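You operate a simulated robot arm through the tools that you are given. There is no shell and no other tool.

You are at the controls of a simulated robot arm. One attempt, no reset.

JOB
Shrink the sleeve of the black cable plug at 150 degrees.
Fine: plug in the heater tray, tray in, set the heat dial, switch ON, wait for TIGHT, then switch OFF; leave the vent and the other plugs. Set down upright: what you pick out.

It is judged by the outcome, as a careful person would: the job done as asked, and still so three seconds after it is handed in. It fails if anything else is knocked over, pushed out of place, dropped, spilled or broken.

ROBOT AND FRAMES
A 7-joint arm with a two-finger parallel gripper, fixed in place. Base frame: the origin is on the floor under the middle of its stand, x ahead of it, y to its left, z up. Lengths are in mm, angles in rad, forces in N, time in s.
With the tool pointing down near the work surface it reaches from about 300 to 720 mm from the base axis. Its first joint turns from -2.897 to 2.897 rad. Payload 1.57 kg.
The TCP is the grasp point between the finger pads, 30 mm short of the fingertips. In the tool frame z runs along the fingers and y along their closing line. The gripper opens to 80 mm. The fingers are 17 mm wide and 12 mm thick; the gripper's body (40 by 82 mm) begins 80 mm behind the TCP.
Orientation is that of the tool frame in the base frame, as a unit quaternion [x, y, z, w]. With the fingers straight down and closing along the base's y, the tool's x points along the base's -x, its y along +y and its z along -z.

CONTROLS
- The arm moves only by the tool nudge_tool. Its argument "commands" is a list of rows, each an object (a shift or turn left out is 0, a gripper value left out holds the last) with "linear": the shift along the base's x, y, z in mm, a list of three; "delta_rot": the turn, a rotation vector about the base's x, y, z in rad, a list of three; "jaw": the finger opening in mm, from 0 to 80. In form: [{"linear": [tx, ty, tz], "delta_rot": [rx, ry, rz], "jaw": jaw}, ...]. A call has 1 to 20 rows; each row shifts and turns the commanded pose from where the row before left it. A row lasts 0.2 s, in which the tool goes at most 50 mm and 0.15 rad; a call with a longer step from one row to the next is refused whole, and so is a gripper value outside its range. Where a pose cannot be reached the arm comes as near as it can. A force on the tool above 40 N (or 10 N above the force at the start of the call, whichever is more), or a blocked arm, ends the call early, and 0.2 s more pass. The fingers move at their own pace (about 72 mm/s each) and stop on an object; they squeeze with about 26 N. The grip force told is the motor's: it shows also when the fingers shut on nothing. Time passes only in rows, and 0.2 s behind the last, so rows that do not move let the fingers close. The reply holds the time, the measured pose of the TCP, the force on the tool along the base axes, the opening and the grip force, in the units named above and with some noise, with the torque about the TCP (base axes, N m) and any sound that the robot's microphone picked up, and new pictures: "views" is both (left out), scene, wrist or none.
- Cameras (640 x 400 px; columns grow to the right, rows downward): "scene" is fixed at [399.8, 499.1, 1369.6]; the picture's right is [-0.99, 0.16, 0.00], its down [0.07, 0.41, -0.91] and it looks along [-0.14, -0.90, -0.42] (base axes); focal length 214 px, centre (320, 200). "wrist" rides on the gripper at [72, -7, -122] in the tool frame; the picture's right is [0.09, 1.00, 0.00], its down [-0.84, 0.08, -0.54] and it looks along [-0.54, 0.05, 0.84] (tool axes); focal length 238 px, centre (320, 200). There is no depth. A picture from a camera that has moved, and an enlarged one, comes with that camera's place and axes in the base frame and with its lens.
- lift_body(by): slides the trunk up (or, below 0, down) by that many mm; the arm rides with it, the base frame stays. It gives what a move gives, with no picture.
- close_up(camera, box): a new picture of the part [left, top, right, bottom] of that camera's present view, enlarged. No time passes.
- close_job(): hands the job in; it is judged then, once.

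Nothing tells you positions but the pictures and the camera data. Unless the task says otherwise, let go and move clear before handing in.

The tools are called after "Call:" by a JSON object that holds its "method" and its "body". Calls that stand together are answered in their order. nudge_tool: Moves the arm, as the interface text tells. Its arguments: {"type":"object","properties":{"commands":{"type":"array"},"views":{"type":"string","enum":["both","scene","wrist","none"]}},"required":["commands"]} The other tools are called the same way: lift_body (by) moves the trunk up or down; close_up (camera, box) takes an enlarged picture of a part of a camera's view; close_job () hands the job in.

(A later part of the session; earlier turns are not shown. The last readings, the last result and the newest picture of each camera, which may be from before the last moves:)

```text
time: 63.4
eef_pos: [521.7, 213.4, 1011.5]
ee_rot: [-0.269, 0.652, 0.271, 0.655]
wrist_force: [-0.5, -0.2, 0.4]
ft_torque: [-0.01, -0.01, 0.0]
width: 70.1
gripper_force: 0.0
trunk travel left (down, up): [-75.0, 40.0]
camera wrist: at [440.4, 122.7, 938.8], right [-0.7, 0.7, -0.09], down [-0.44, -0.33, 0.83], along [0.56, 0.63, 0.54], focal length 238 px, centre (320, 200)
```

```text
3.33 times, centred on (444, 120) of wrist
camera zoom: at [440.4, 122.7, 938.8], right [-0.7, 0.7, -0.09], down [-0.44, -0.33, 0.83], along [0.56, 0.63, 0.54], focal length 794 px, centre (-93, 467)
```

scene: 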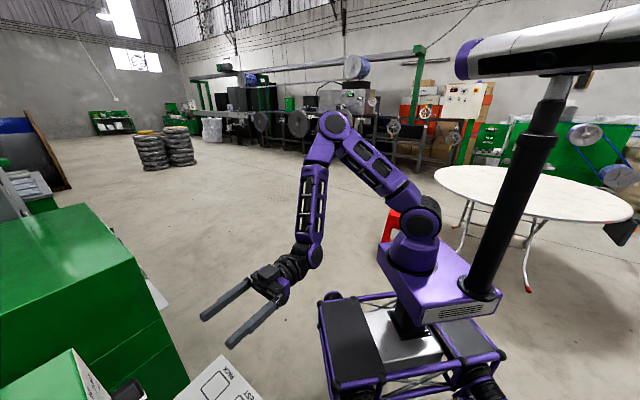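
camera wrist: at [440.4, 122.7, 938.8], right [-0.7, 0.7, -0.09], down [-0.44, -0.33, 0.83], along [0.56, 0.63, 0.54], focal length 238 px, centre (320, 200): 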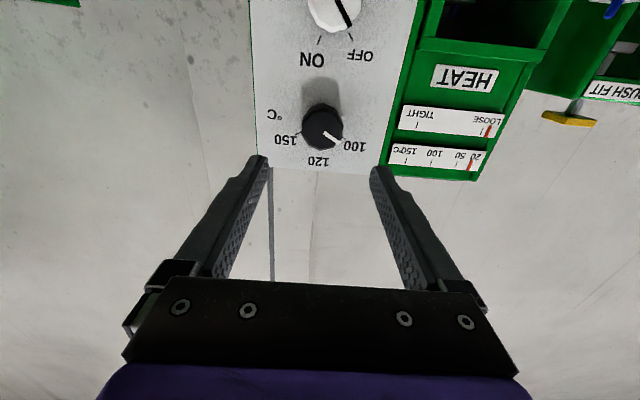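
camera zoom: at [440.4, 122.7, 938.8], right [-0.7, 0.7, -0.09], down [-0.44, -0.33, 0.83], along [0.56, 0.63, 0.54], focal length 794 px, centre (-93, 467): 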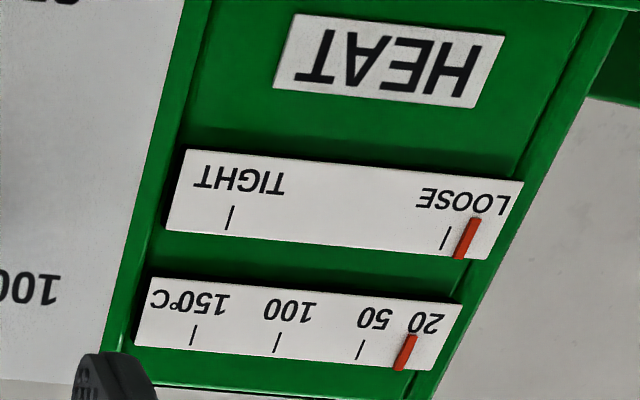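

The dial is centred at L≈−215, z≈1012.5 with its face at N≈651, and 100 to 150 is about 117° clockwise. The switch is centred at z≈905, and OFF to ON is about 62° clockwise. I'll roll the gripper −100° at this standoff before gripping the dial.

Call:
{"method": "nudge_tool", "body": {"commands": [{"delta_rot": [-0.1028, -0.1028, 0]}, {"delta_rot": [-0.1028, -0.1028, 0]}, {"delta_rot": [-0.1028, -0.1028, 0]}, {"delta_rot": [-0.1028, -0.1028, 0]}, {"delta_rot": [-0.1028, -0.1028, 0]}, {"delta_rot": [-0.1028, -0.1028, 0]}, {"delta_rot": [-0.1028, -0.1028, 0]}, {"delta_rot": [-0.1028, -0.1028, 0]}, {"delta_rot": [-0.1028, -0.1028, 0]}, {"delta_rot": [-0.1028, -0.1028, 0]}, {"delta_rot": [-0.1028, -0.1028, 0]}, {"delta_rot": [-0.1028, -0.1028, 0]}, {}], "views": "both"}}

```text
time: 66.2
eef_pos: [519.6, 214.5, 1011.3]
ee_rot: [0.674, -0.212, 0.326, -0.628]
wrist_force: [0.2, 0.2, -0.5]
ft_torque: [0.02, -0.02, 0.01]
width: 70.2
gripper_force: 0.2
trunk travel left (down, up): [-75.0, 40.0]
camera wrist: at [483.9, 78.3, 1031.2], right [0.19, -0.19, -0.96], down [-0.96, 0.19, -0.22], along [0.22, 0.96, -0.14], focal length 238 px, centre (320, 200)
```

scene: 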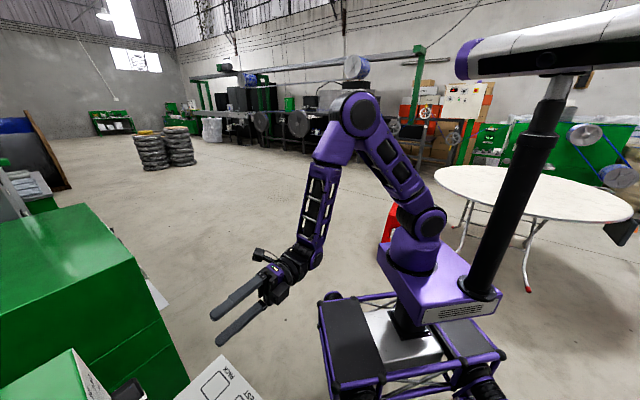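
wrist: 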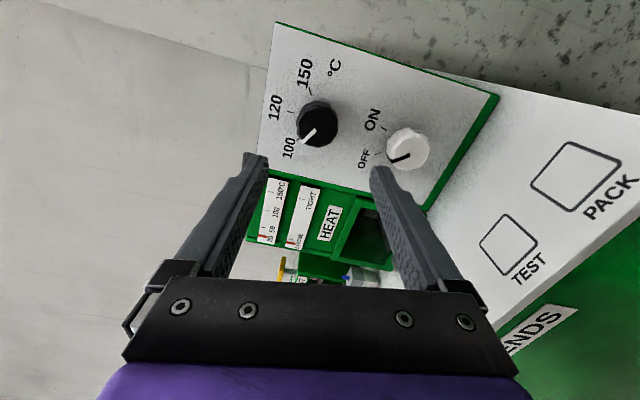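

I'll advance toward the dial, stopping a bit short to check alignment.

Call:
{"method": "nudge_tool", "body": {"commands": [{"linear": [20, 20, 0.3]}, {"linear": [20, 20, 0.3]}, {"linear": [18, 18, 0.3]}, {"linear": [14, 14, 0.3]}, {}], "views": "wrist"}}

Call:
{"method": "close_up", "body": {"camera": "wrist", "box": [220, 90, 420, 240]}}

```text
time: 67.4
eef_pos: [593.3, 286.1, 1012.8]
ee_rot: [0.675, -0.214, 0.326, -0.627]
wrist_force: [0.6, 0.3, -0.3]
ft_torque: [-0.01, 0.0, -0.01]
width: 69.9
gripper_force: 0.0
trunk travel left (down, up): [-75.0, 40.0]
camera wrist: at [556.8, 150.7, 1031.8], right [0.19, -0.19, -0.96], down [-0.96, 0.19, -0.22], along [0.22, 0.96, -0.14], focal length 238 px, centre (320, 200)
```

wrist: 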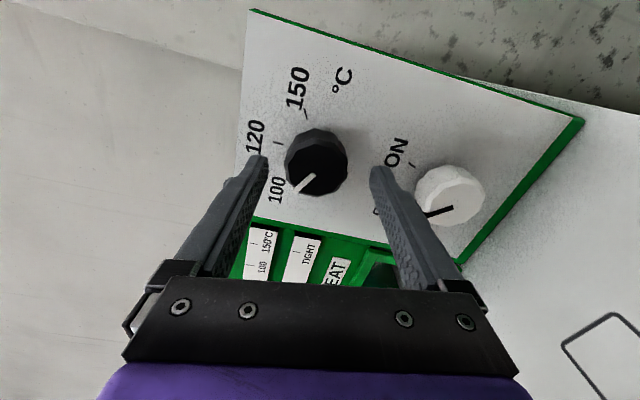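

```text
2.67 times, centred on (320, 165) of wrist
camera zoom: at [556.8, 150.7, 1031.8], right [0.19, -0.19, -0.96], down [-0.96, 0.19, -0.22], along [0.22, 0.96, -0.14], focal length 636 px, centre (320, 293)
```

zoom: 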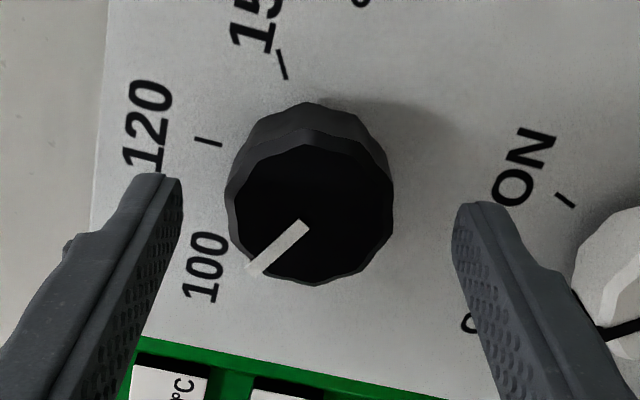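

Call:
{"method": "close_up", "body": {"camera": "wrist", "box": [270, 120, 370, 200]}}

```text
5.00 times, centred on (320, 160) of wrist
camera zoom: at [556.8, 150.7, 1031.8], right [0.19, -0.19, -0.96], down [-0.96, 0.19, -0.22], along [0.22, 0.96, -0.14], focal length 1192 px, centre (320, 400)
```

zoom: 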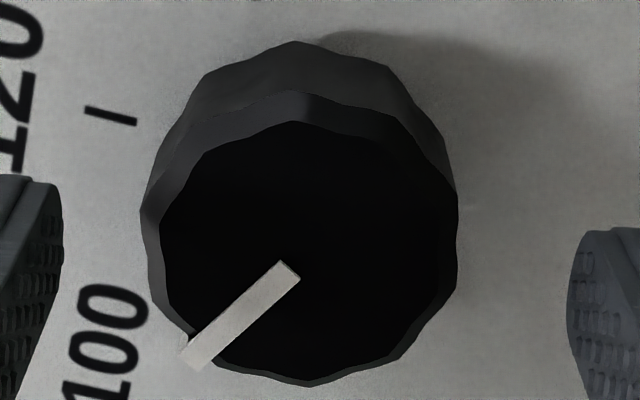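

The knob is within about 1 mm of the tool axis. I'll advance so the pads wrap the knob, tips short of the panel.

Call:
{"method": "nudge_tool", "body": {"commands": [{"linear": [7, 7, 1]}, {"linear": [6, 6, 0]}, {"linear": [5, 5, 0]}, {}], "views": "wrist"}}

Call:
{"method": "close_up", "body": {"camera": "wrist", "box": [220, 90, 420, 240]}}

```text
time: 68.4
eef_pos: [611.5, 305.2, 1013.0]
ee_rot: [0.674, -0.211, 0.326, -0.628]
wrist_force: [-0.1, -0.3, 0.1]
ft_torque: [-0.01, 0.0, 0.03]
width: 70.0
gripper_force: 0.2
trunk travel left (down, up): [-75.0, 40.0]
camera wrist: at [574.2, 169.1, 1033.0], right [0.19, -0.19, -0.96], down [-0.96, 0.19, -0.22], along [0.22, 0.96, -0.14], focal length 238 px, centre (320, 200)
```

wrist: 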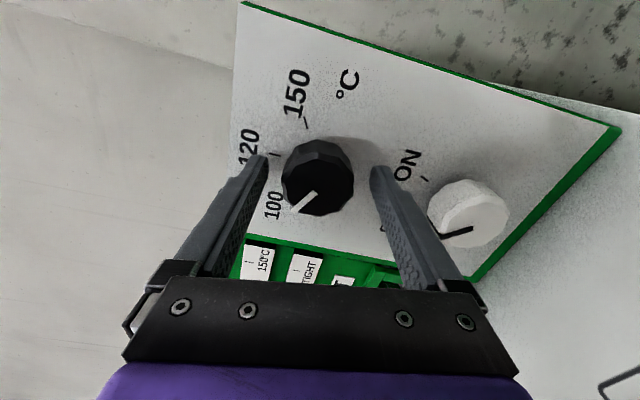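

```text
2.67 times, centred on (320, 165) of wrist
camera zoom: at [574.2, 169.1, 1033.0], right [0.19, -0.19, -0.96], down [-0.96, 0.19, -0.22], along [0.22, 0.96, -0.14], focal length 636 px, centre (320, 293)
```

zoom: 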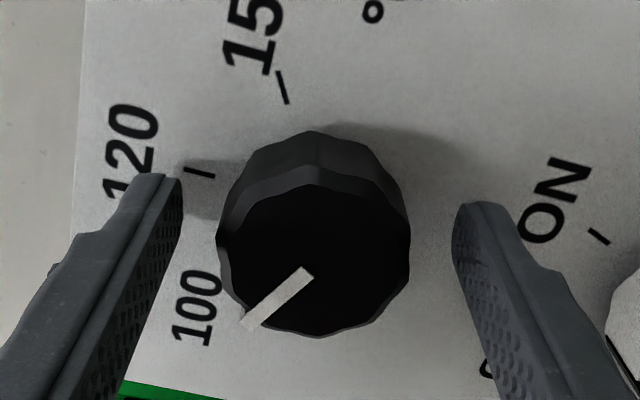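

Both fingers straddle the knob. Closing on it.

Call:
{"method": "nudge_tool", "body": {"commands": [{"jaw": 50}, {"jaw": 30}, {}, {}, {}], "views": "wrist"}}

Call:
{"method": "close_up", "body": {"camera": "wrist", "box": [220, 90, 420, 240]}}

```text
time: 69.6
eef_pos: [609.4, 304.0, 1014.4]
ee_rot: [0.674, -0.212, 0.326, -0.628]
wrist_force: [3.3, 2.0, 7.3]
ft_torque: [-0.13, 0.15, 0.16]
width: 44.8
gripper_force: 44.6
trunk travel left (down, up): [-75.0, 40.0]
camera wrist: at [574.0, 169.1, 1033.9], right [0.19, -0.18, -0.96], down [-0.96, 0.19, -0.22], along [0.22, 0.96, -0.14], focal length 238 px, centre (320, 200)
```

wrist: 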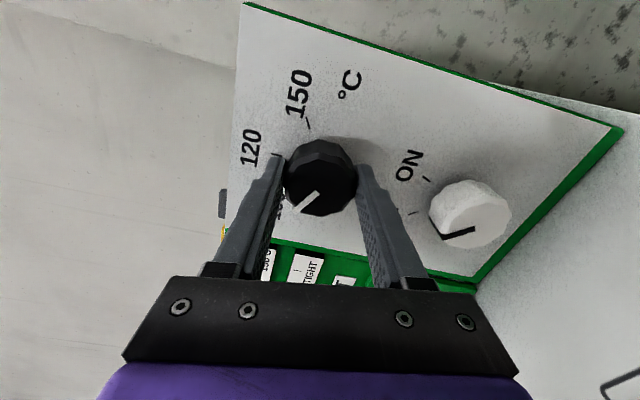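

```text
2.67 times, centred on (320, 165) of wrist
camera zoom: at [574.0, 169.1, 1033.9], right [0.19, -0.18, -0.96], down [-0.96, 0.19, -0.22], along [0.22, 0.96, -0.14], focal length 636 px, centre (320, 293)
```

zoom: 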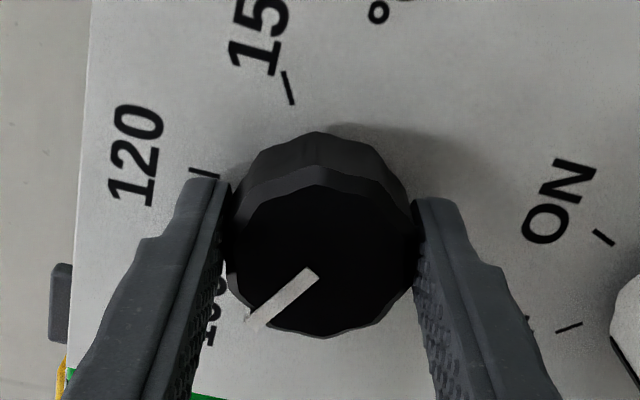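

Gripped at 44.8 mm. I'll rotate clockwise in stages, first about 60°.

Call:
{"method": "nudge_tool", "body": {"commands": [{"linear": [0, 0, 1]}, {"delta_rot": [0.0919, 0.0919, 0]}, {"delta_rot": [0.0919, 0.0919, 0]}, {"delta_rot": [0.0919, 0.0919, 0]}, {"delta_rot": [0.0919, 0.0919, 0]}, {"delta_rot": [0.0919, 0.0919, 0]}, {"delta_rot": [0.0919, 0.0919, 0]}, {"delta_rot": [0.0919, 0.0919, 0]}, {"delta_rot": [0.0919, 0.0919, 0]}, {}], "views": "wrist"}}

Call:
{"method": "close_up", "body": {"camera": "wrist", "box": [220, 90, 420, 240]}}

```text
time: 71.8
eef_pos: [610.4, 305.0, 1015.5]
ee_rot: [-0.479, 0.52, 0.03, 0.706]
wrist_force: [-1.5, 3.4, -6.3]
ft_torque: [0.53, -0.58, 0.52]
width: 44.7
gripper_force: 44.4
trunk travel left (down, up): [-75.0, 40.0]
camera wrist: at [560.8, 182.1, 963.7], right [-0.5, 0.49, -0.71], down [-0.81, 0.04, 0.59], along [0.32, 0.87, 0.38], focal length 238 px, centre (320, 200)
```

wrist: 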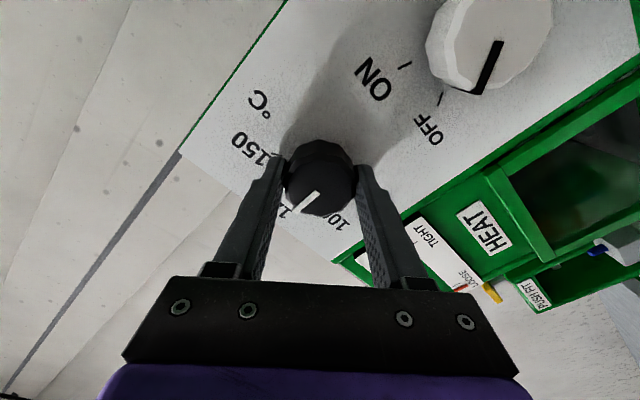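

```text
2.67 times, centred on (320, 165) of wrist
camera zoom: at [560.8, 182.1, 963.7], right [-0.5, 0.49, -0.71], down [-0.81, 0.04, 0.59], along [0.32, 0.87, 0.38], focal length 636 px, centre (320, 293)
```

zoom: 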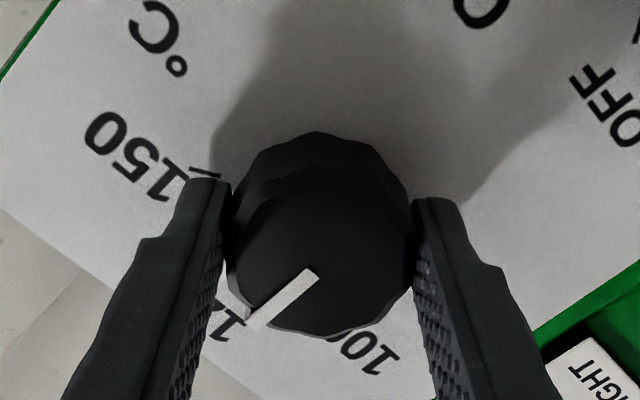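

The knob is turning with the gripper and the pointer is at 120 now. Continuing to 150.

Call:
{"method": "nudge_tool", "body": {"commands": [{"linear": [0, 0, -0.6], "delta_rot": [0.0898, 0.0898, 0]}, {"delta_rot": [0.0898, 0.0898, 0]}, {"delta_rot": [0.0898, 0.0898, 0]}, {"delta_rot": [0.0898, 0.0898, 0]}, {"delta_rot": [0.0898, 0.0898, 0]}, {"delta_rot": [0.0898, 0.0898, 0]}, {"delta_rot": [0.0898, 0.0898, 0]}, {"delta_rot": [0.0898, 0.0898, 0]}, {}], "views": "wrist"}}

Call:
{"method": "close_up", "body": {"camera": "wrist", "box": [220, 90, 420, 240]}}

```text
time: 73.8
eef_pos: [609.3, 305.9, 1013.6]
ee_rot: [-0.165, 0.688, 0.37, 0.602]
wrist_force: [-9.2, 11.0, -8.4]
ft_torque: [-0.23, 0.24, 0.51]
width: 44.5
gripper_force: 44.6
trunk travel left (down, up): [-75.0, 40.0]
camera wrist: at [512.3, 230.5, 943.6], right [-0.69, 0.69, 0.22], down [-0.25, -0.51, 0.82], along [0.68, 0.51, 0.53], focal length 238 px, centre (320, 200)
```

wrist: 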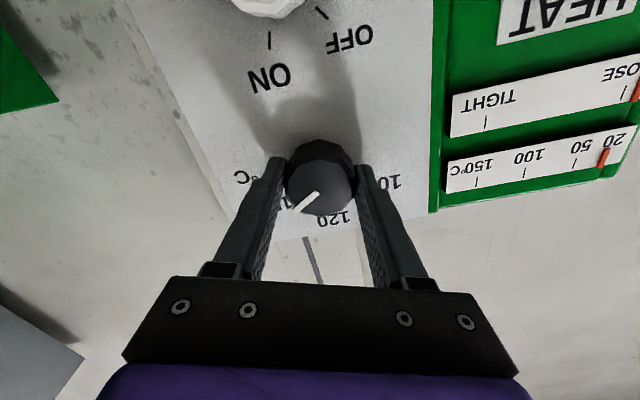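

```text
2.67 times, centred on (320, 165) of wrist
camera zoom: at [512.3, 230.5, 943.6], right [-0.69, 0.69, 0.22], down [-0.25, -0.51, 0.82], along [0.68, 0.51, 0.53], focal length 636 px, centre (320, 293)
```

zoom: 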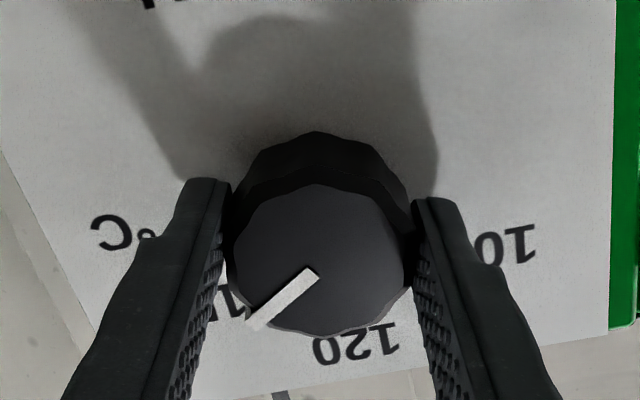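

The gripper has turned 118° and the pointer appears at 150. I'll release, back off a bit and verify.

Call:
{"method": "nudge_tool", "body": {"commands": [{"jaw": 60}, {"jaw": 70}, {}, {"linear": [-7, -7, 0]}, {"linear": [-14, -14, 0]}, {"linear": [-21, -21, 0]}, {"linear": [-28, -28, 0]}, {}], "views": "wrist"}}

Call:
{"method": "close_up", "body": {"camera": "wrist", "box": [250, 60, 390, 180]}}

```text
time: 75.6
eef_pos: [539.0, 233.5, 1014.4]
ee_rot: [-0.167, 0.686, 0.369, 0.604]
wrist_force: [-0.3, -0.2, -0.6]
ft_torque: [-0.01, 0.01, 0.02]
width: 70.1
gripper_force: 0.1
trunk travel left (down, up): [-75.0, 40.0]
camera wrist: at [443.2, 159.6, 943.4], right [-0.69, 0.69, 0.22], down [-0.25, -0.51, 0.82], along [0.68, 0.51, 0.53], focal length 238 px, centre (320, 200)
```

wrist: 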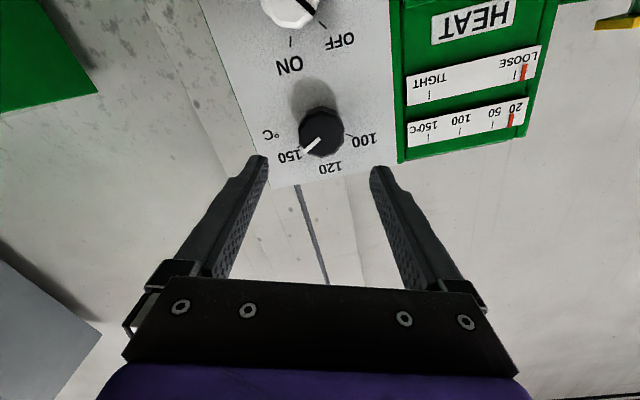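

```text
3.33 times, centred on (320, 120) of wrist
camera zoom: at [443.2, 159.6, 943.4], right [-0.69, 0.69, 0.22], down [-0.25, -0.51, 0.82], along [0.68, 0.51, 0.53], focal length 794 px, centre (320, 467)
```

zoom: 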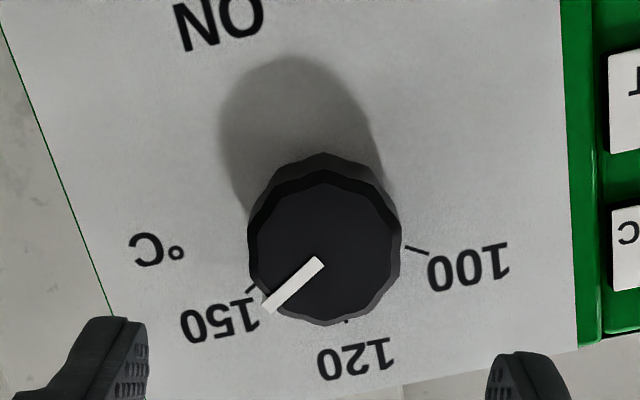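

Call:
{"method": "close_up", "body": {"camera": "wrist", "box": [280, 95, 360, 155]}}

```text
6.67 times, centred on (320, 125) of wrist
camera zoom: at [443.2, 159.6, 943.4], right [-0.69, 0.69, 0.22], down [-0.25, -0.51, 0.82], along [0.68, 0.51, 0.53], focal length 1589 px, centre (320, 700)
```

zoom: 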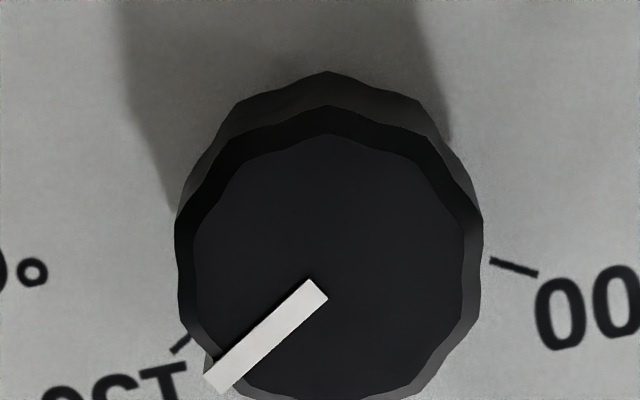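

The pointer is on 150 (about 59–60°, matching the tick). For the switch I'll roll the gripper round to −175°, so the camera stays on top and clear of the bench and the fingers straddle the knob beside its pointer.

Call:
{"method": "nudge_tool", "body": {"commands": [{"delta_rot": [-0.1028, -0.1028, 0]}, {"delta_rot": [-0.1028, -0.1028, 0]}, {"delta_rot": [-0.1028, -0.1028, 0]}, {"delta_rot": [-0.1028, -0.1028, 0]}, {"delta_rot": [-0.1028, -0.1028, 0]}, {"delta_rot": [-0.1028, -0.1028, 0]}, {"delta_rot": [-0.1028, -0.1028, 0]}, {"delta_rot": [-0.1028, -0.1028, 0]}, {"delta_rot": [-0.1028, -0.1028, 0]}, {"delta_rot": [-0.1028, -0.1028, 0]}, {"delta_rot": [-0.1028, -0.1028, 0]}, {"delta_rot": [-0.1028, -0.1028, 0]}, {"delta_rot": [-0.1028, -0.1028, 0]}, {"delta_rot": [-0.1028, -0.1028, 0]}, {"delta_rot": [-0.1028, -0.1028, 0]}, {"delta_rot": [-0.1028, -0.1028, 0]}, {"delta_rot": [-0.1028, -0.1028, 0]}, {"delta_rot": [-0.1028, -0.1028, 0]}, {}], "views": "scene"}}

```text
time: 79.6
eef_pos: [539.3, 234.3, 1015.0]
ee_rot: [0.707, -0.017, 0.486, -0.513]
wrist_force: [0.7, -0.3, 0.5]
ft_torque: [0.02, -0.04, -0.01]
width: 70.2
gripper_force: 0.0
trunk travel left (down, up): [-75.0, 40.0]
```

scene: 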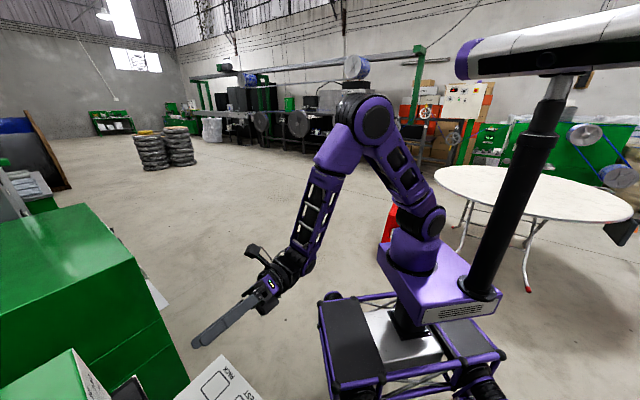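

The roll is tracking fine. I'll finish it and lower to the switch height.

Call:
{"method": "nudge_tool", "body": {"commands": [{"linear": [0, 0, -20], "delta_rot": [-0.105, -0.105, 0]}, {"linear": [0, 0, -22], "delta_rot": [-0.105, -0.105, 0]}, {"linear": [0, 0, -22], "delta_rot": [-0.105, -0.105, 0]}, {"linear": [0, 0, -22], "delta_rot": [-0.105, -0.105, 0]}, {"linear": [0, 0, -22], "delta_rot": [-0.105, -0.105, 0]}, {}], "views": "both"}}

Call:
{"method": "close_up", "body": {"camera": "wrist", "box": [240, 80, 400, 200]}}

```text
time: 81.0
eef_pos: [540.2, 234.2, 905.3]
ee_rot: [0.666, 0.24, 0.64, -0.299]
wrist_force: [0.1, 0.3, 0.7]
ft_torque: [0.0, 0.03, 0.01]
width: 70.3
gripper_force: 0.0
trunk travel left (down, up): [-75.0, 40.0]
camera wrist: at [455.3, 147.9, 977.6], right [0.71, -0.71, 0.0], down [-0.38, -0.38, -0.84], along [0.59, 0.59, -0.54], focal length 238 px, centre (320, 200)
```

scene: 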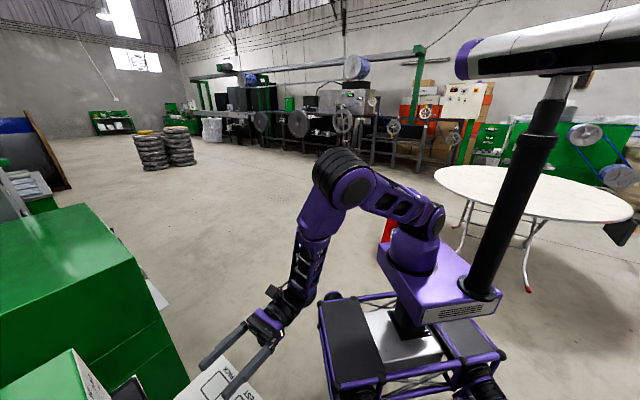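
wrist: 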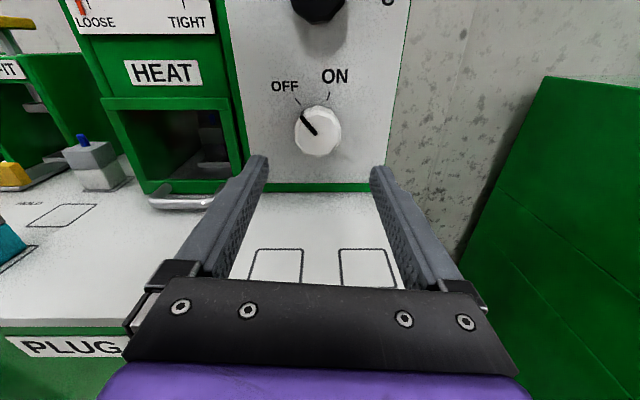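

```text
3.33 times, centred on (320, 140) of wrist
camera zoom: at [455.3, 147.9, 977.6], right [0.71, -0.71, 0.0], down [-0.38, -0.38, -0.84], along [0.59, 0.59, -0.54], focal length 794 px, centre (320, 400)
```

zoom: 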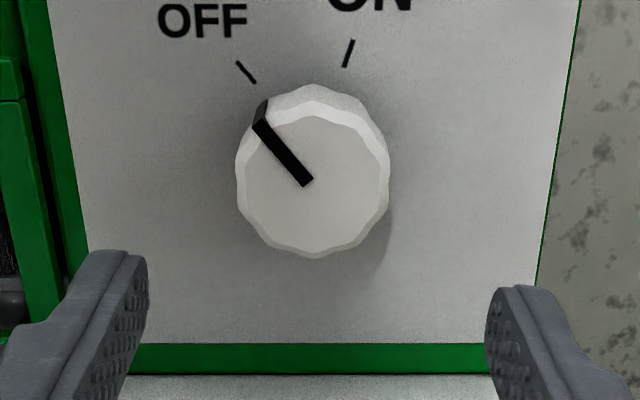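

The view is upright now. I'll check the tray window and then advance on the switch knob.

Call:
{"method": "close_up", "body": {"camera": "wrist", "box": [90, 80, 250, 220]}}

Call:
{"method": "nudge_tool", "body": {"commands": [{"linear": [19, 19, 0.7]}, {"linear": [18, 18, 0.7]}, {"linear": [15, 15, 0.6]}, {}], "views": "wrist"}}

Call:
{"method": "close_up", "body": {"camera": "wrist", "box": [260, 100, 380, 200]}}

```text
2.86 times, centred on (170, 150) of wrist
camera zoom: at [455.3, 147.9, 977.6], right [0.71, -0.71, 0.0], down [-0.38, -0.38, -0.84], along [0.59, 0.59, -0.54], focal length 681 px, centre (749, 343)
```

zoom: 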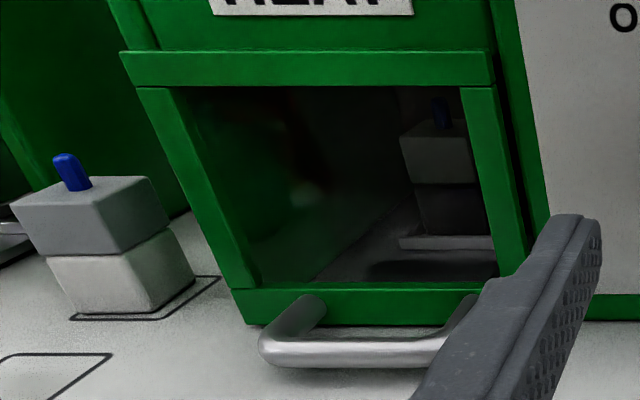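

```text
time: 82.0
eef_pos: [591.2, 284.8, 908.6]
ee_rot: [0.666, 0.241, 0.639, -0.301]
wrist_force: [-0.6, 0.0, -0.1]
ft_torque: [0.01, -0.02, 0.0]
width: 70.5
gripper_force: 0.2
trunk travel left (down, up): [-75.0, 40.0]
camera wrist: at [505.7, 198.6, 981.7], right [0.71, -0.71, 0.0], down [-0.39, -0.38, -0.84], along [0.59, 0.59, -0.54], focal length 238 px, centre (320, 200)
```

wrist: 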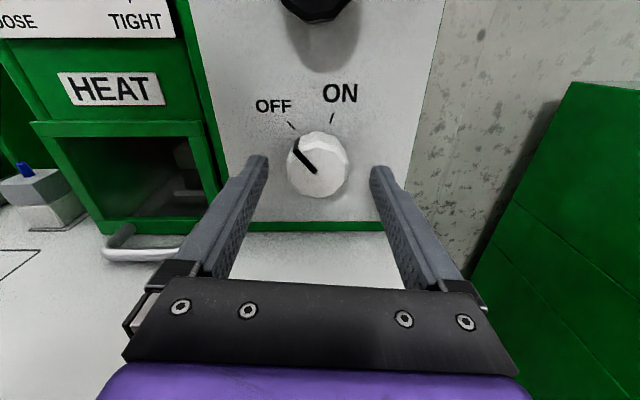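

```text
4.00 times, centred on (320, 150) of wrist
camera zoom: at [505.7, 198.6, 981.7], right [0.71, -0.71, 0.0], down [-0.39, -0.38, -0.84], along [0.59, 0.59, -0.54], focal length 953 px, centre (320, 400)
```

zoom: 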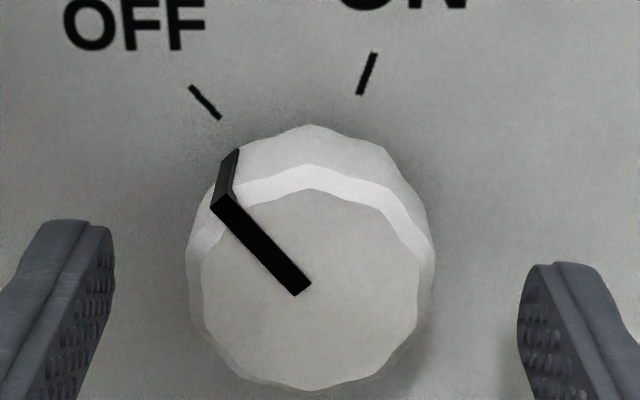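

The plug is visible standing inside the closed tray. The switch knob is nearly centred, so after a 1 mm adjustment I'll advance and grip it.

Call:
{"method": "nudge_tool", "body": {"commands": [{"linear": [6.5, 7.5, -0.5]}, {"linear": [6.5, 6.8, -0.5]}, {"linear": [5.8, 6.2, 0]}, {}], "views": "wrist"}}

Call:
{"method": "close_up", "body": {"camera": "wrist", "box": [240, 100, 400, 220]}}

```text
time: 83.0
eef_pos: [611.5, 307.1, 908.2]
ee_rot: [0.666, 0.24, 0.639, -0.301]
wrist_force: [-0.2, -0.1, 0.5]
ft_torque: [0.0, 0.01, -0.01]
width: 70.1
gripper_force: 0.1
trunk travel left (down, up): [-75.0, 40.0]
camera wrist: at [525.6, 219.9, 980.6], right [0.71, -0.71, 0.0], down [-0.39, -0.38, -0.84], along [0.59, 0.59, -0.54], focal length 238 px, centre (320, 200)
```

wrist: 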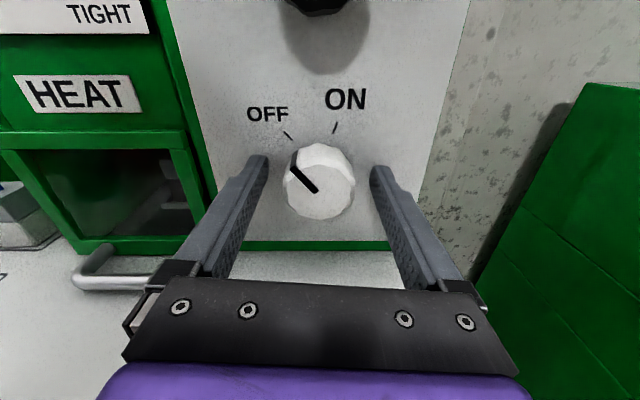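

```text
3.33 times, centred on (320, 160) of wrist
camera zoom: at [525.6, 219.9, 980.6], right [0.71, -0.71, 0.0], down [-0.39, -0.38, -0.84], along [0.59, 0.59, -0.54], focal length 794 px, centre (320, 333)
```

zoom: 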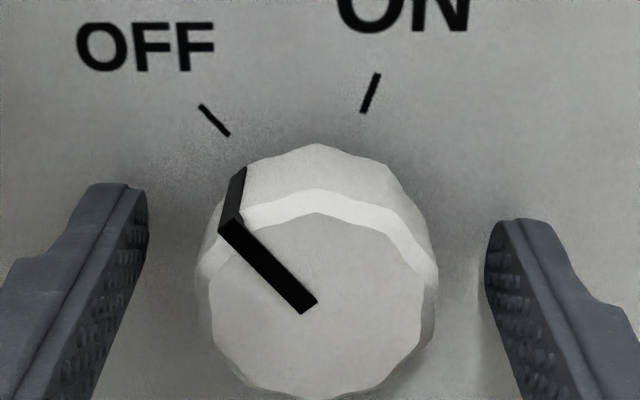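

Aligned. Closing on the switch knob.

Call:
{"method": "nudge_tool", "body": {"commands": [{"jaw": 50}, {"jaw": 30}, {}, {}, {}], "views": "wrist"}}

Call:
{"method": "close_up", "body": {"camera": "wrist", "box": [240, 100, 400, 220]}}

```text
time: 84.2
eef_pos: [611.5, 307.3, 907.9]
ee_rot: [0.666, 0.24, 0.639, -0.3]
wrist_force: [-1.3, 1.2, 0.0]
ft_torque: [0.12, 0.0, -0.01]
width: 44.4
gripper_force: 45.0
trunk travel left (down, up): [-75.0, 40.0]
camera wrist: at [525.3, 220.0, 980.6], right [0.71, -0.71, 0.0], down [-0.39, -0.38, -0.84], along [0.59, 0.59, -0.54], focal length 238 px, centre (320, 200)
```

wrist: 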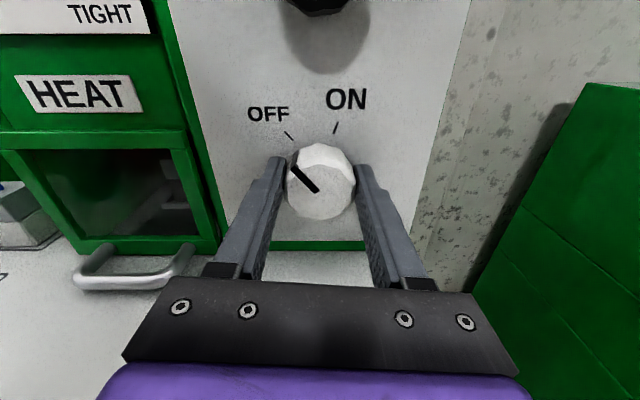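

```text
3.33 times, centred on (320, 160) of wrist
camera zoom: at [525.3, 220.0, 980.6], right [0.71, -0.71, 0.0], down [-0.39, -0.38, -0.84], along [0.59, 0.59, -0.54], focal length 794 px, centre (320, 333)
```

zoom: 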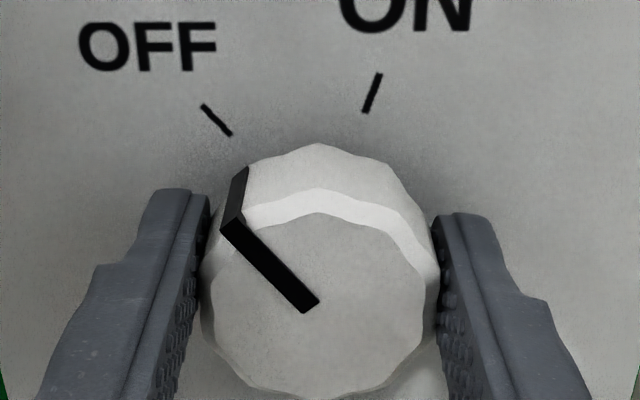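

Gripped, with near-zero side force. Turning the switch clockwise about 62° to ON.

Call:
{"method": "nudge_tool", "body": {"commands": [{"delta_rot": [0.0955, 0.0955, 0]}, {"delta_rot": [0.0955, 0.0955, 0]}, {"delta_rot": [0.0955, 0.0955, 0]}, {"delta_rot": [0.0955, 0.0955, 0]}, {"delta_rot": [0.0955, 0.0955, 0]}, {"delta_rot": [0.0955, 0.0955, 0]}, {"delta_rot": [0.0955, 0.0955, 0]}, {"delta_rot": [0.0955, 0.0955, 0]}, {}], "views": "wrist"}}

Call:
{"method": "close_up", "body": {"camera": "wrist", "box": [240, 100, 400, 220]}}

```text
time: 86.2
eef_pos: [612.2, 304.8, 906.5]
ee_rot: [0.695, -0.138, 0.392, -0.587]
wrist_force: [3.3, -11.7, -10.4]
ft_torque: [-0.26, -0.51, -0.12]
width: 44.5
gripper_force: 45.0
trunk travel left (down, up): [-75.0, 40.0]
camera wrist: at [571.8, 173.5, 940.4], right [0.33, -0.33, -0.88], down [-0.91, 0.14, -0.39], along [0.25, 0.93, -0.26], focal length 238 px, centre (320, 200)
```

wrist: 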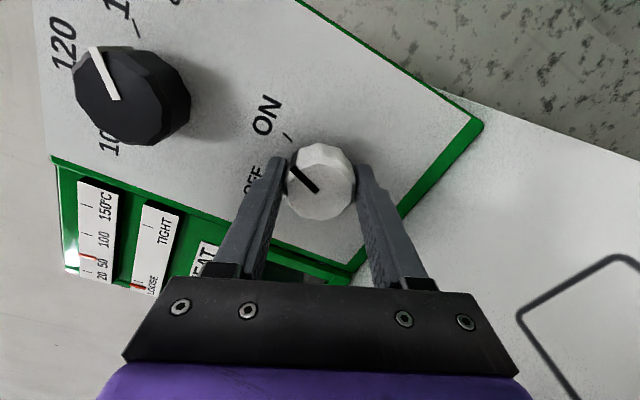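

```text
3.33 times, centred on (320, 160) of wrist
camera zoom: at [571.8, 173.5, 940.4], right [0.33, -0.33, -0.88], down [-0.91, 0.14, -0.39], along [0.25, 0.93, -0.26], focal length 794 px, centre (320, 333)
```

zoom: 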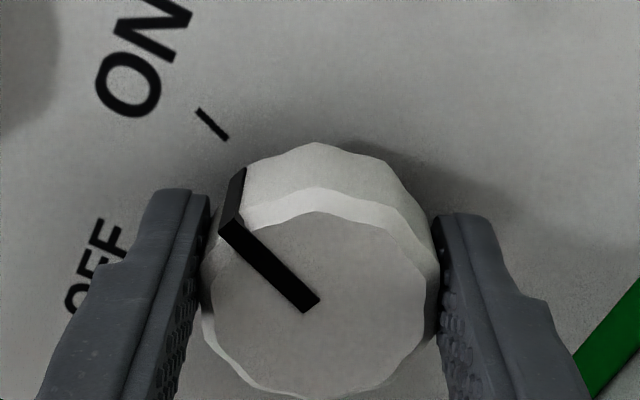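

The switch is ON: the ON tick sits at the pointer just as the OFF tick did, and the temperature gauge is rising. I'll keep hold of the knob and watch the gauges.

Call:
{"method": "close_up", "body": {"camera": "wrist", "box": [40, 150, 240, 300]}}

Call:
{"method": "nudge_tool", "body": {"commands": [{}, {}, {}], "views": "wrist"}}

Call:
{"method": "close_up", "body": {"camera": "wrist", "box": [40, 150, 240, 300]}}

```text
2.67 times, centred on (140, 225) of wrist
camera zoom: at [571.8, 173.5, 940.4], right [0.33, -0.33, -0.88], down [-0.91, 0.14, -0.39], along [0.25, 0.93, -0.26], focal length 636 px, centre (800, 133)
```

zoom: 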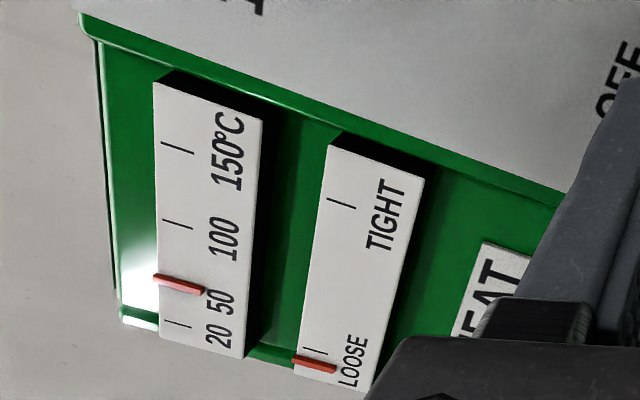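

```text
time: 87.0
eef_pos: [612.3, 303.5, 906.3]
ee_rot: [0.694, -0.137, 0.393, -0.587]
wrist_force: [2.7, -15.5, -14.5]
ft_torque: [-0.23, -0.36, -0.53]
width: 44.5
gripper_force: 44.9
trunk travel left (down, up): [-75.0, 40.0]
camera wrist: at [571.9, 173.6, 940.4], right [0.33, -0.33, -0.88], down [-0.91, 0.14, -0.39], along [0.25, 0.93, -0.26], focal length 238 px, centre (320, 200)
```

wrist: 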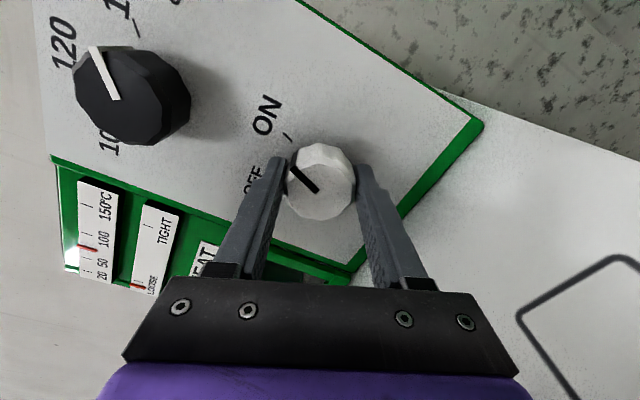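

```text
2.67 times, centred on (140, 225) of wrist
camera zoom: at [571.9, 173.6, 940.4], right [0.33, -0.33, -0.88], down [-0.91, 0.14, -0.39], along [0.25, 0.93, -0.26], focal length 636 px, centre (800, 133)
```

zoom: 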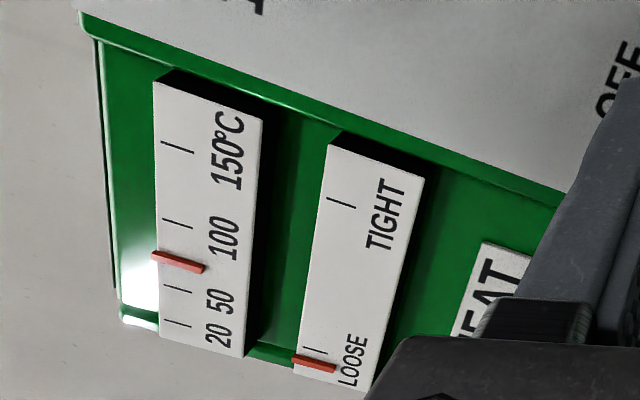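

Temperature is about 72 and rising at roughly 23 °C/s. I'll wait while easing the small side load on the knob.

Call:
{"method": "nudge_tool", "body": {"commands": [{"linear": [0.5, -0.5, -0.7]}, {}, {}, {}, {}, {}, {}], "views": "wrist"}}

Call:
{"method": "close_up", "body": {"camera": "wrist", "box": [40, 150, 240, 300]}}

```text
time: 88.6
eef_pos: [610.4, 305.2, 907.1]
ee_rot: [0.694, -0.137, 0.393, -0.588]
wrist_force: [-2.7, -21.0, -14.1]
ft_torque: [-0.15, -0.11, 0.01]
width: 44.4
gripper_force: 45.3
trunk travel left (down, up): [-75.0, 40.0]
camera wrist: at [572.0, 173.5, 940.2], right [0.33, -0.33, -0.88], down [-0.91, 0.14, -0.39], along [0.25, 0.93, -0.26], focal length 238 px, centre (320, 200)
```

wrist: 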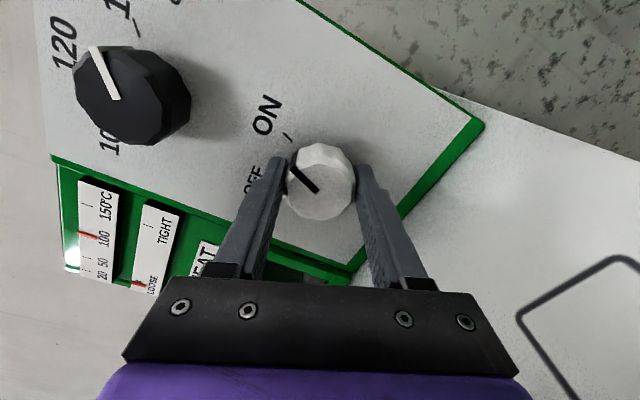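

```text
2.67 times, centred on (140, 225) of wrist
camera zoom: at [572.0, 173.5, 940.2], right [0.33, -0.33, -0.88], down [-0.91, 0.14, -0.39], along [0.25, 0.93, -0.26], focal length 636 px, centre (800, 133)
```

zoom: 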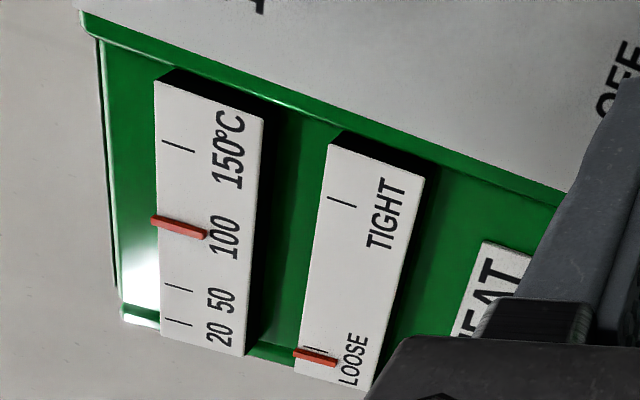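

Call:
{"method": "nudge_tool", "body": {"commands": [{"linear": [-0.3, -1.3, -0.8]}, {}, {}, {}, {}, {}, {}], "views": "wrist"}}

Call:
{"method": "close_up", "body": {"camera": "wrist", "box": [40, 150, 240, 300]}}

```text
time: 90.2
eef_pos: [611.4, 305.0, 905.6]
ee_rot: [0.694, -0.135, 0.393, -0.588]
wrist_force: [2.7, -8.4, -7.1]
ft_torque: [-0.04, 0.05, -0.02]
width: 44.4
gripper_force: 44.7
trunk travel left (down, up): [-75.0, 40.0]
camera wrist: at [572.2, 173.5, 940.0], right [0.33, -0.33, -0.88], down [-0.91, 0.14, -0.39], along [0.25, 0.93, -0.25], focal length 238 px, centre (320, 200)
```

wrist: 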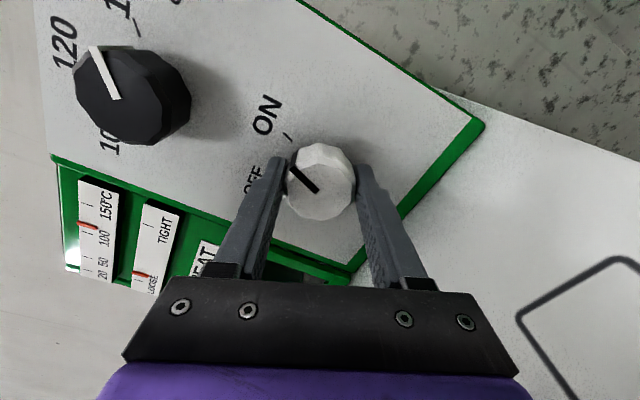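

```text
2.67 times, centred on (140, 225) of wrist
camera zoom: at [572.2, 173.5, 940.0], right [0.33, -0.33, -0.88], down [-0.91, 0.14, -0.39], along [0.25, 0.93, -0.25], focal length 636 px, centre (800, 133)
```

zoom: 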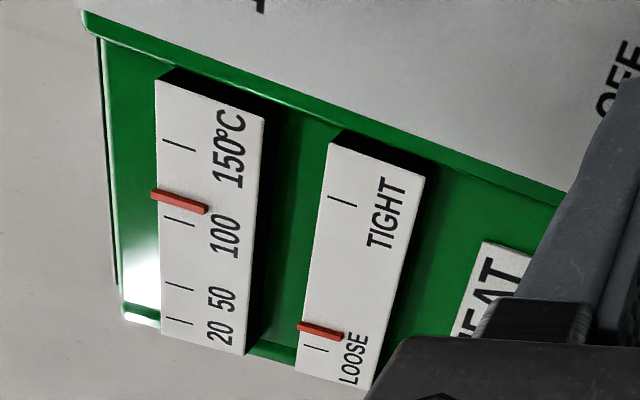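

Temperature is about 115 and the sleeve gauge is moving. Waiting further.

Call:
{"method": "nudge_tool", "body": {"commands": [{"linear": [0, -0.4, -0.4]}, {}, {}, {}, {}, {}, {}, {}, {}], "views": "wrist"}}

Call:
{"method": "close_up", "body": {"camera": "wrist", "box": [40, 150, 240, 300]}}

```text
time: 92.2
eef_pos: [612.8, 305.3, 905.9]
ee_rot: [0.694, -0.136, 0.392, -0.588]
wrist_force: [9.8, 4.1, 0.9]
ft_torque: [-0.04, 0.04, 0.24]
width: 44.2
gripper_force: 45.2
trunk travel left (down, up): [-75.0, 40.0]
camera wrist: at [572.2, 173.5, 939.9], right [0.33, -0.33, -0.88], down [-0.91, 0.14, -0.39], along [0.25, 0.93, -0.25], focal length 238 px, centre (320, 200)
```

wrist: 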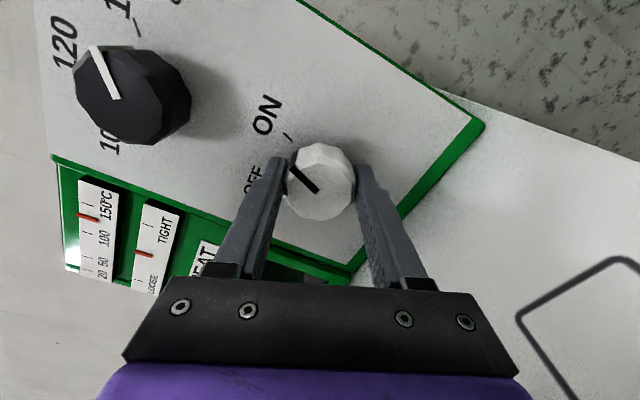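

```text
2.67 times, centred on (140, 225) of wrist
camera zoom: at [572.2, 173.5, 939.9], right [0.33, -0.33, -0.88], down [-0.91, 0.14, -0.39], along [0.25, 0.93, -0.25], focal length 636 px, centre (800, 133)
```

zoom: 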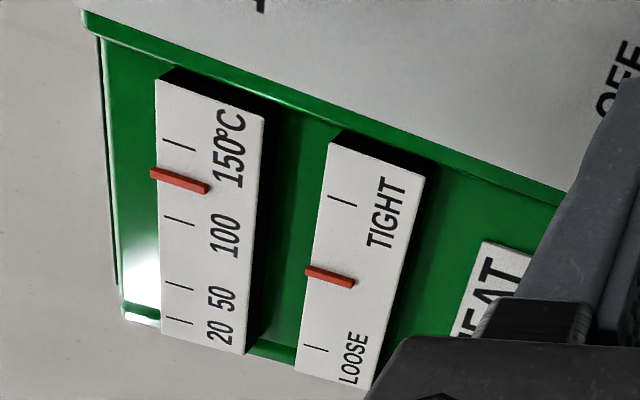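

The sleeve gauge is about halfway. Waiting about 2 s more.

Call:
{"method": "nudge_tool", "body": {"commands": [{}, {}, {}, {}, {}, {}, {}, {}, {}], "views": "wrist"}}

Call:
{"method": "close_up", "body": {"camera": "wrist", "box": [40, 150, 240, 300]}}

```text
time: 94.2
eef_pos: [612.8, 304.8, 907.6]
ee_rot: [0.694, -0.135, 0.394, -0.587]
wrist_force: [14.1, 10.2, 7.0]
ft_torque: [0.05, -0.02, -0.07]
width: 44.2
gripper_force: 44.8
trunk travel left (down, up): [-75.0, 40.0]
camera wrist: at [572.1, 173.5, 939.9], right [0.33, -0.33, -0.88], down [-0.91, 0.14, -0.39], along [0.25, 0.93, -0.25], focal length 238 px, centre (320, 200)
```

wrist: 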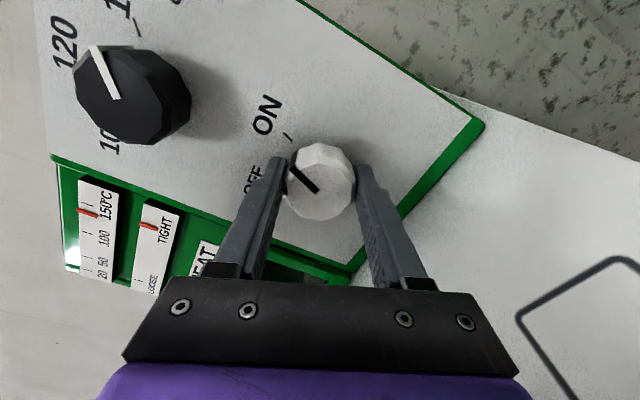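

```text
2.67 times, centred on (140, 225) of wrist
camera zoom: at [572.1, 173.5, 939.9], right [0.33, -0.33, -0.88], down [-0.91, 0.14, -0.39], along [0.25, 0.93, -0.25], focal length 636 px, centre (800, 133)
```

zoom: 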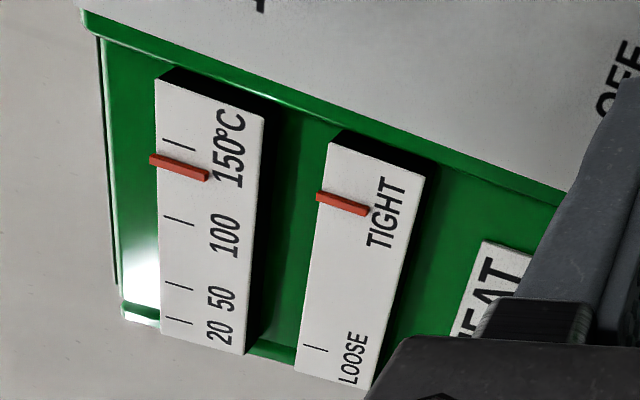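

The sleeve marker is on the TIGHT tick. Switching OFF now by turning back the same angle.

Call:
{"method": "nudge_tool", "body": {"commands": [{"linear": [0.4, 0.7, 0.5], "delta_rot": [-0.0955, -0.0955, 0]}, {"linear": [0, 0.5, 0.5], "delta_rot": [-0.0955, -0.0955, 0]}, {"delta_rot": [-0.0955, -0.0955, 0]}, {"delta_rot": [-0.0955, -0.0955, 0]}, {"delta_rot": [-0.0955, -0.0955, 0]}, {"delta_rot": [-0.0955, -0.0955, 0]}, {"delta_rot": [-0.0955, -0.0955, 0]}, {"delta_rot": [-0.0955, -0.0955, 0]}, {}], "views": "wrist"}}

Call:
{"method": "close_up", "body": {"camera": "wrist", "box": [240, 100, 400, 220]}}

```text
time: 96.2
eef_pos: [610.1, 306.1, 907.4]
ee_rot: [0.665, 0.241, 0.639, -0.302]
wrist_force: [-10.3, 8.2, 9.7]
ft_torque: [1.14, 0.14, -0.2]
width: 44.5
gripper_force: 45.2
trunk travel left (down, up): [-75.0, 40.0]
camera wrist: at [525.4, 220.0, 979.5], right [0.71, -0.71, 0.0], down [-0.38, -0.38, -0.84], along [0.59, 0.6, -0.54], focal length 238 px, centre (320, 200)
```

wrist: 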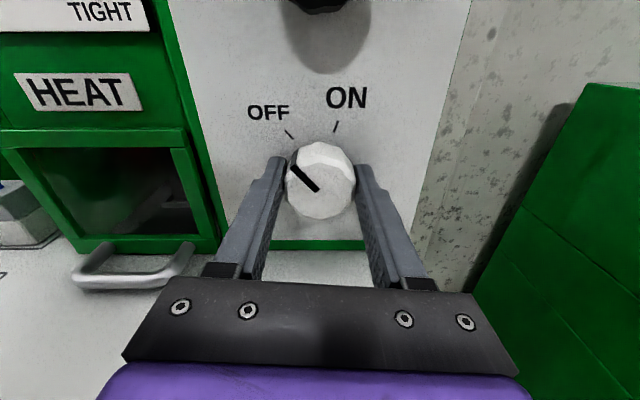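

```text
3.33 times, centred on (320, 160) of wrist
camera zoom: at [525.4, 220.0, 979.5], right [0.71, -0.71, 0.0], down [-0.38, -0.38, -0.84], along [0.59, 0.6, -0.54], focal length 794 px, centre (320, 333)
```

zoom: 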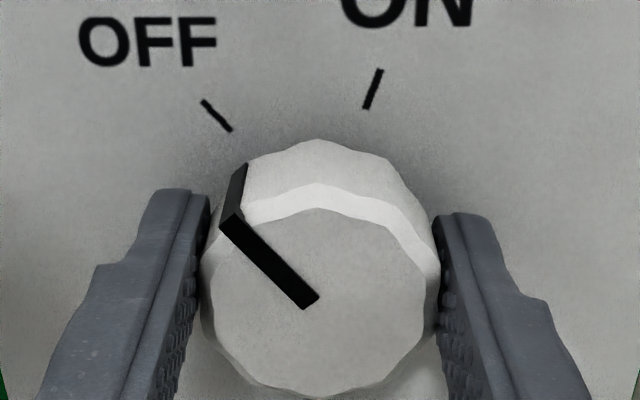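

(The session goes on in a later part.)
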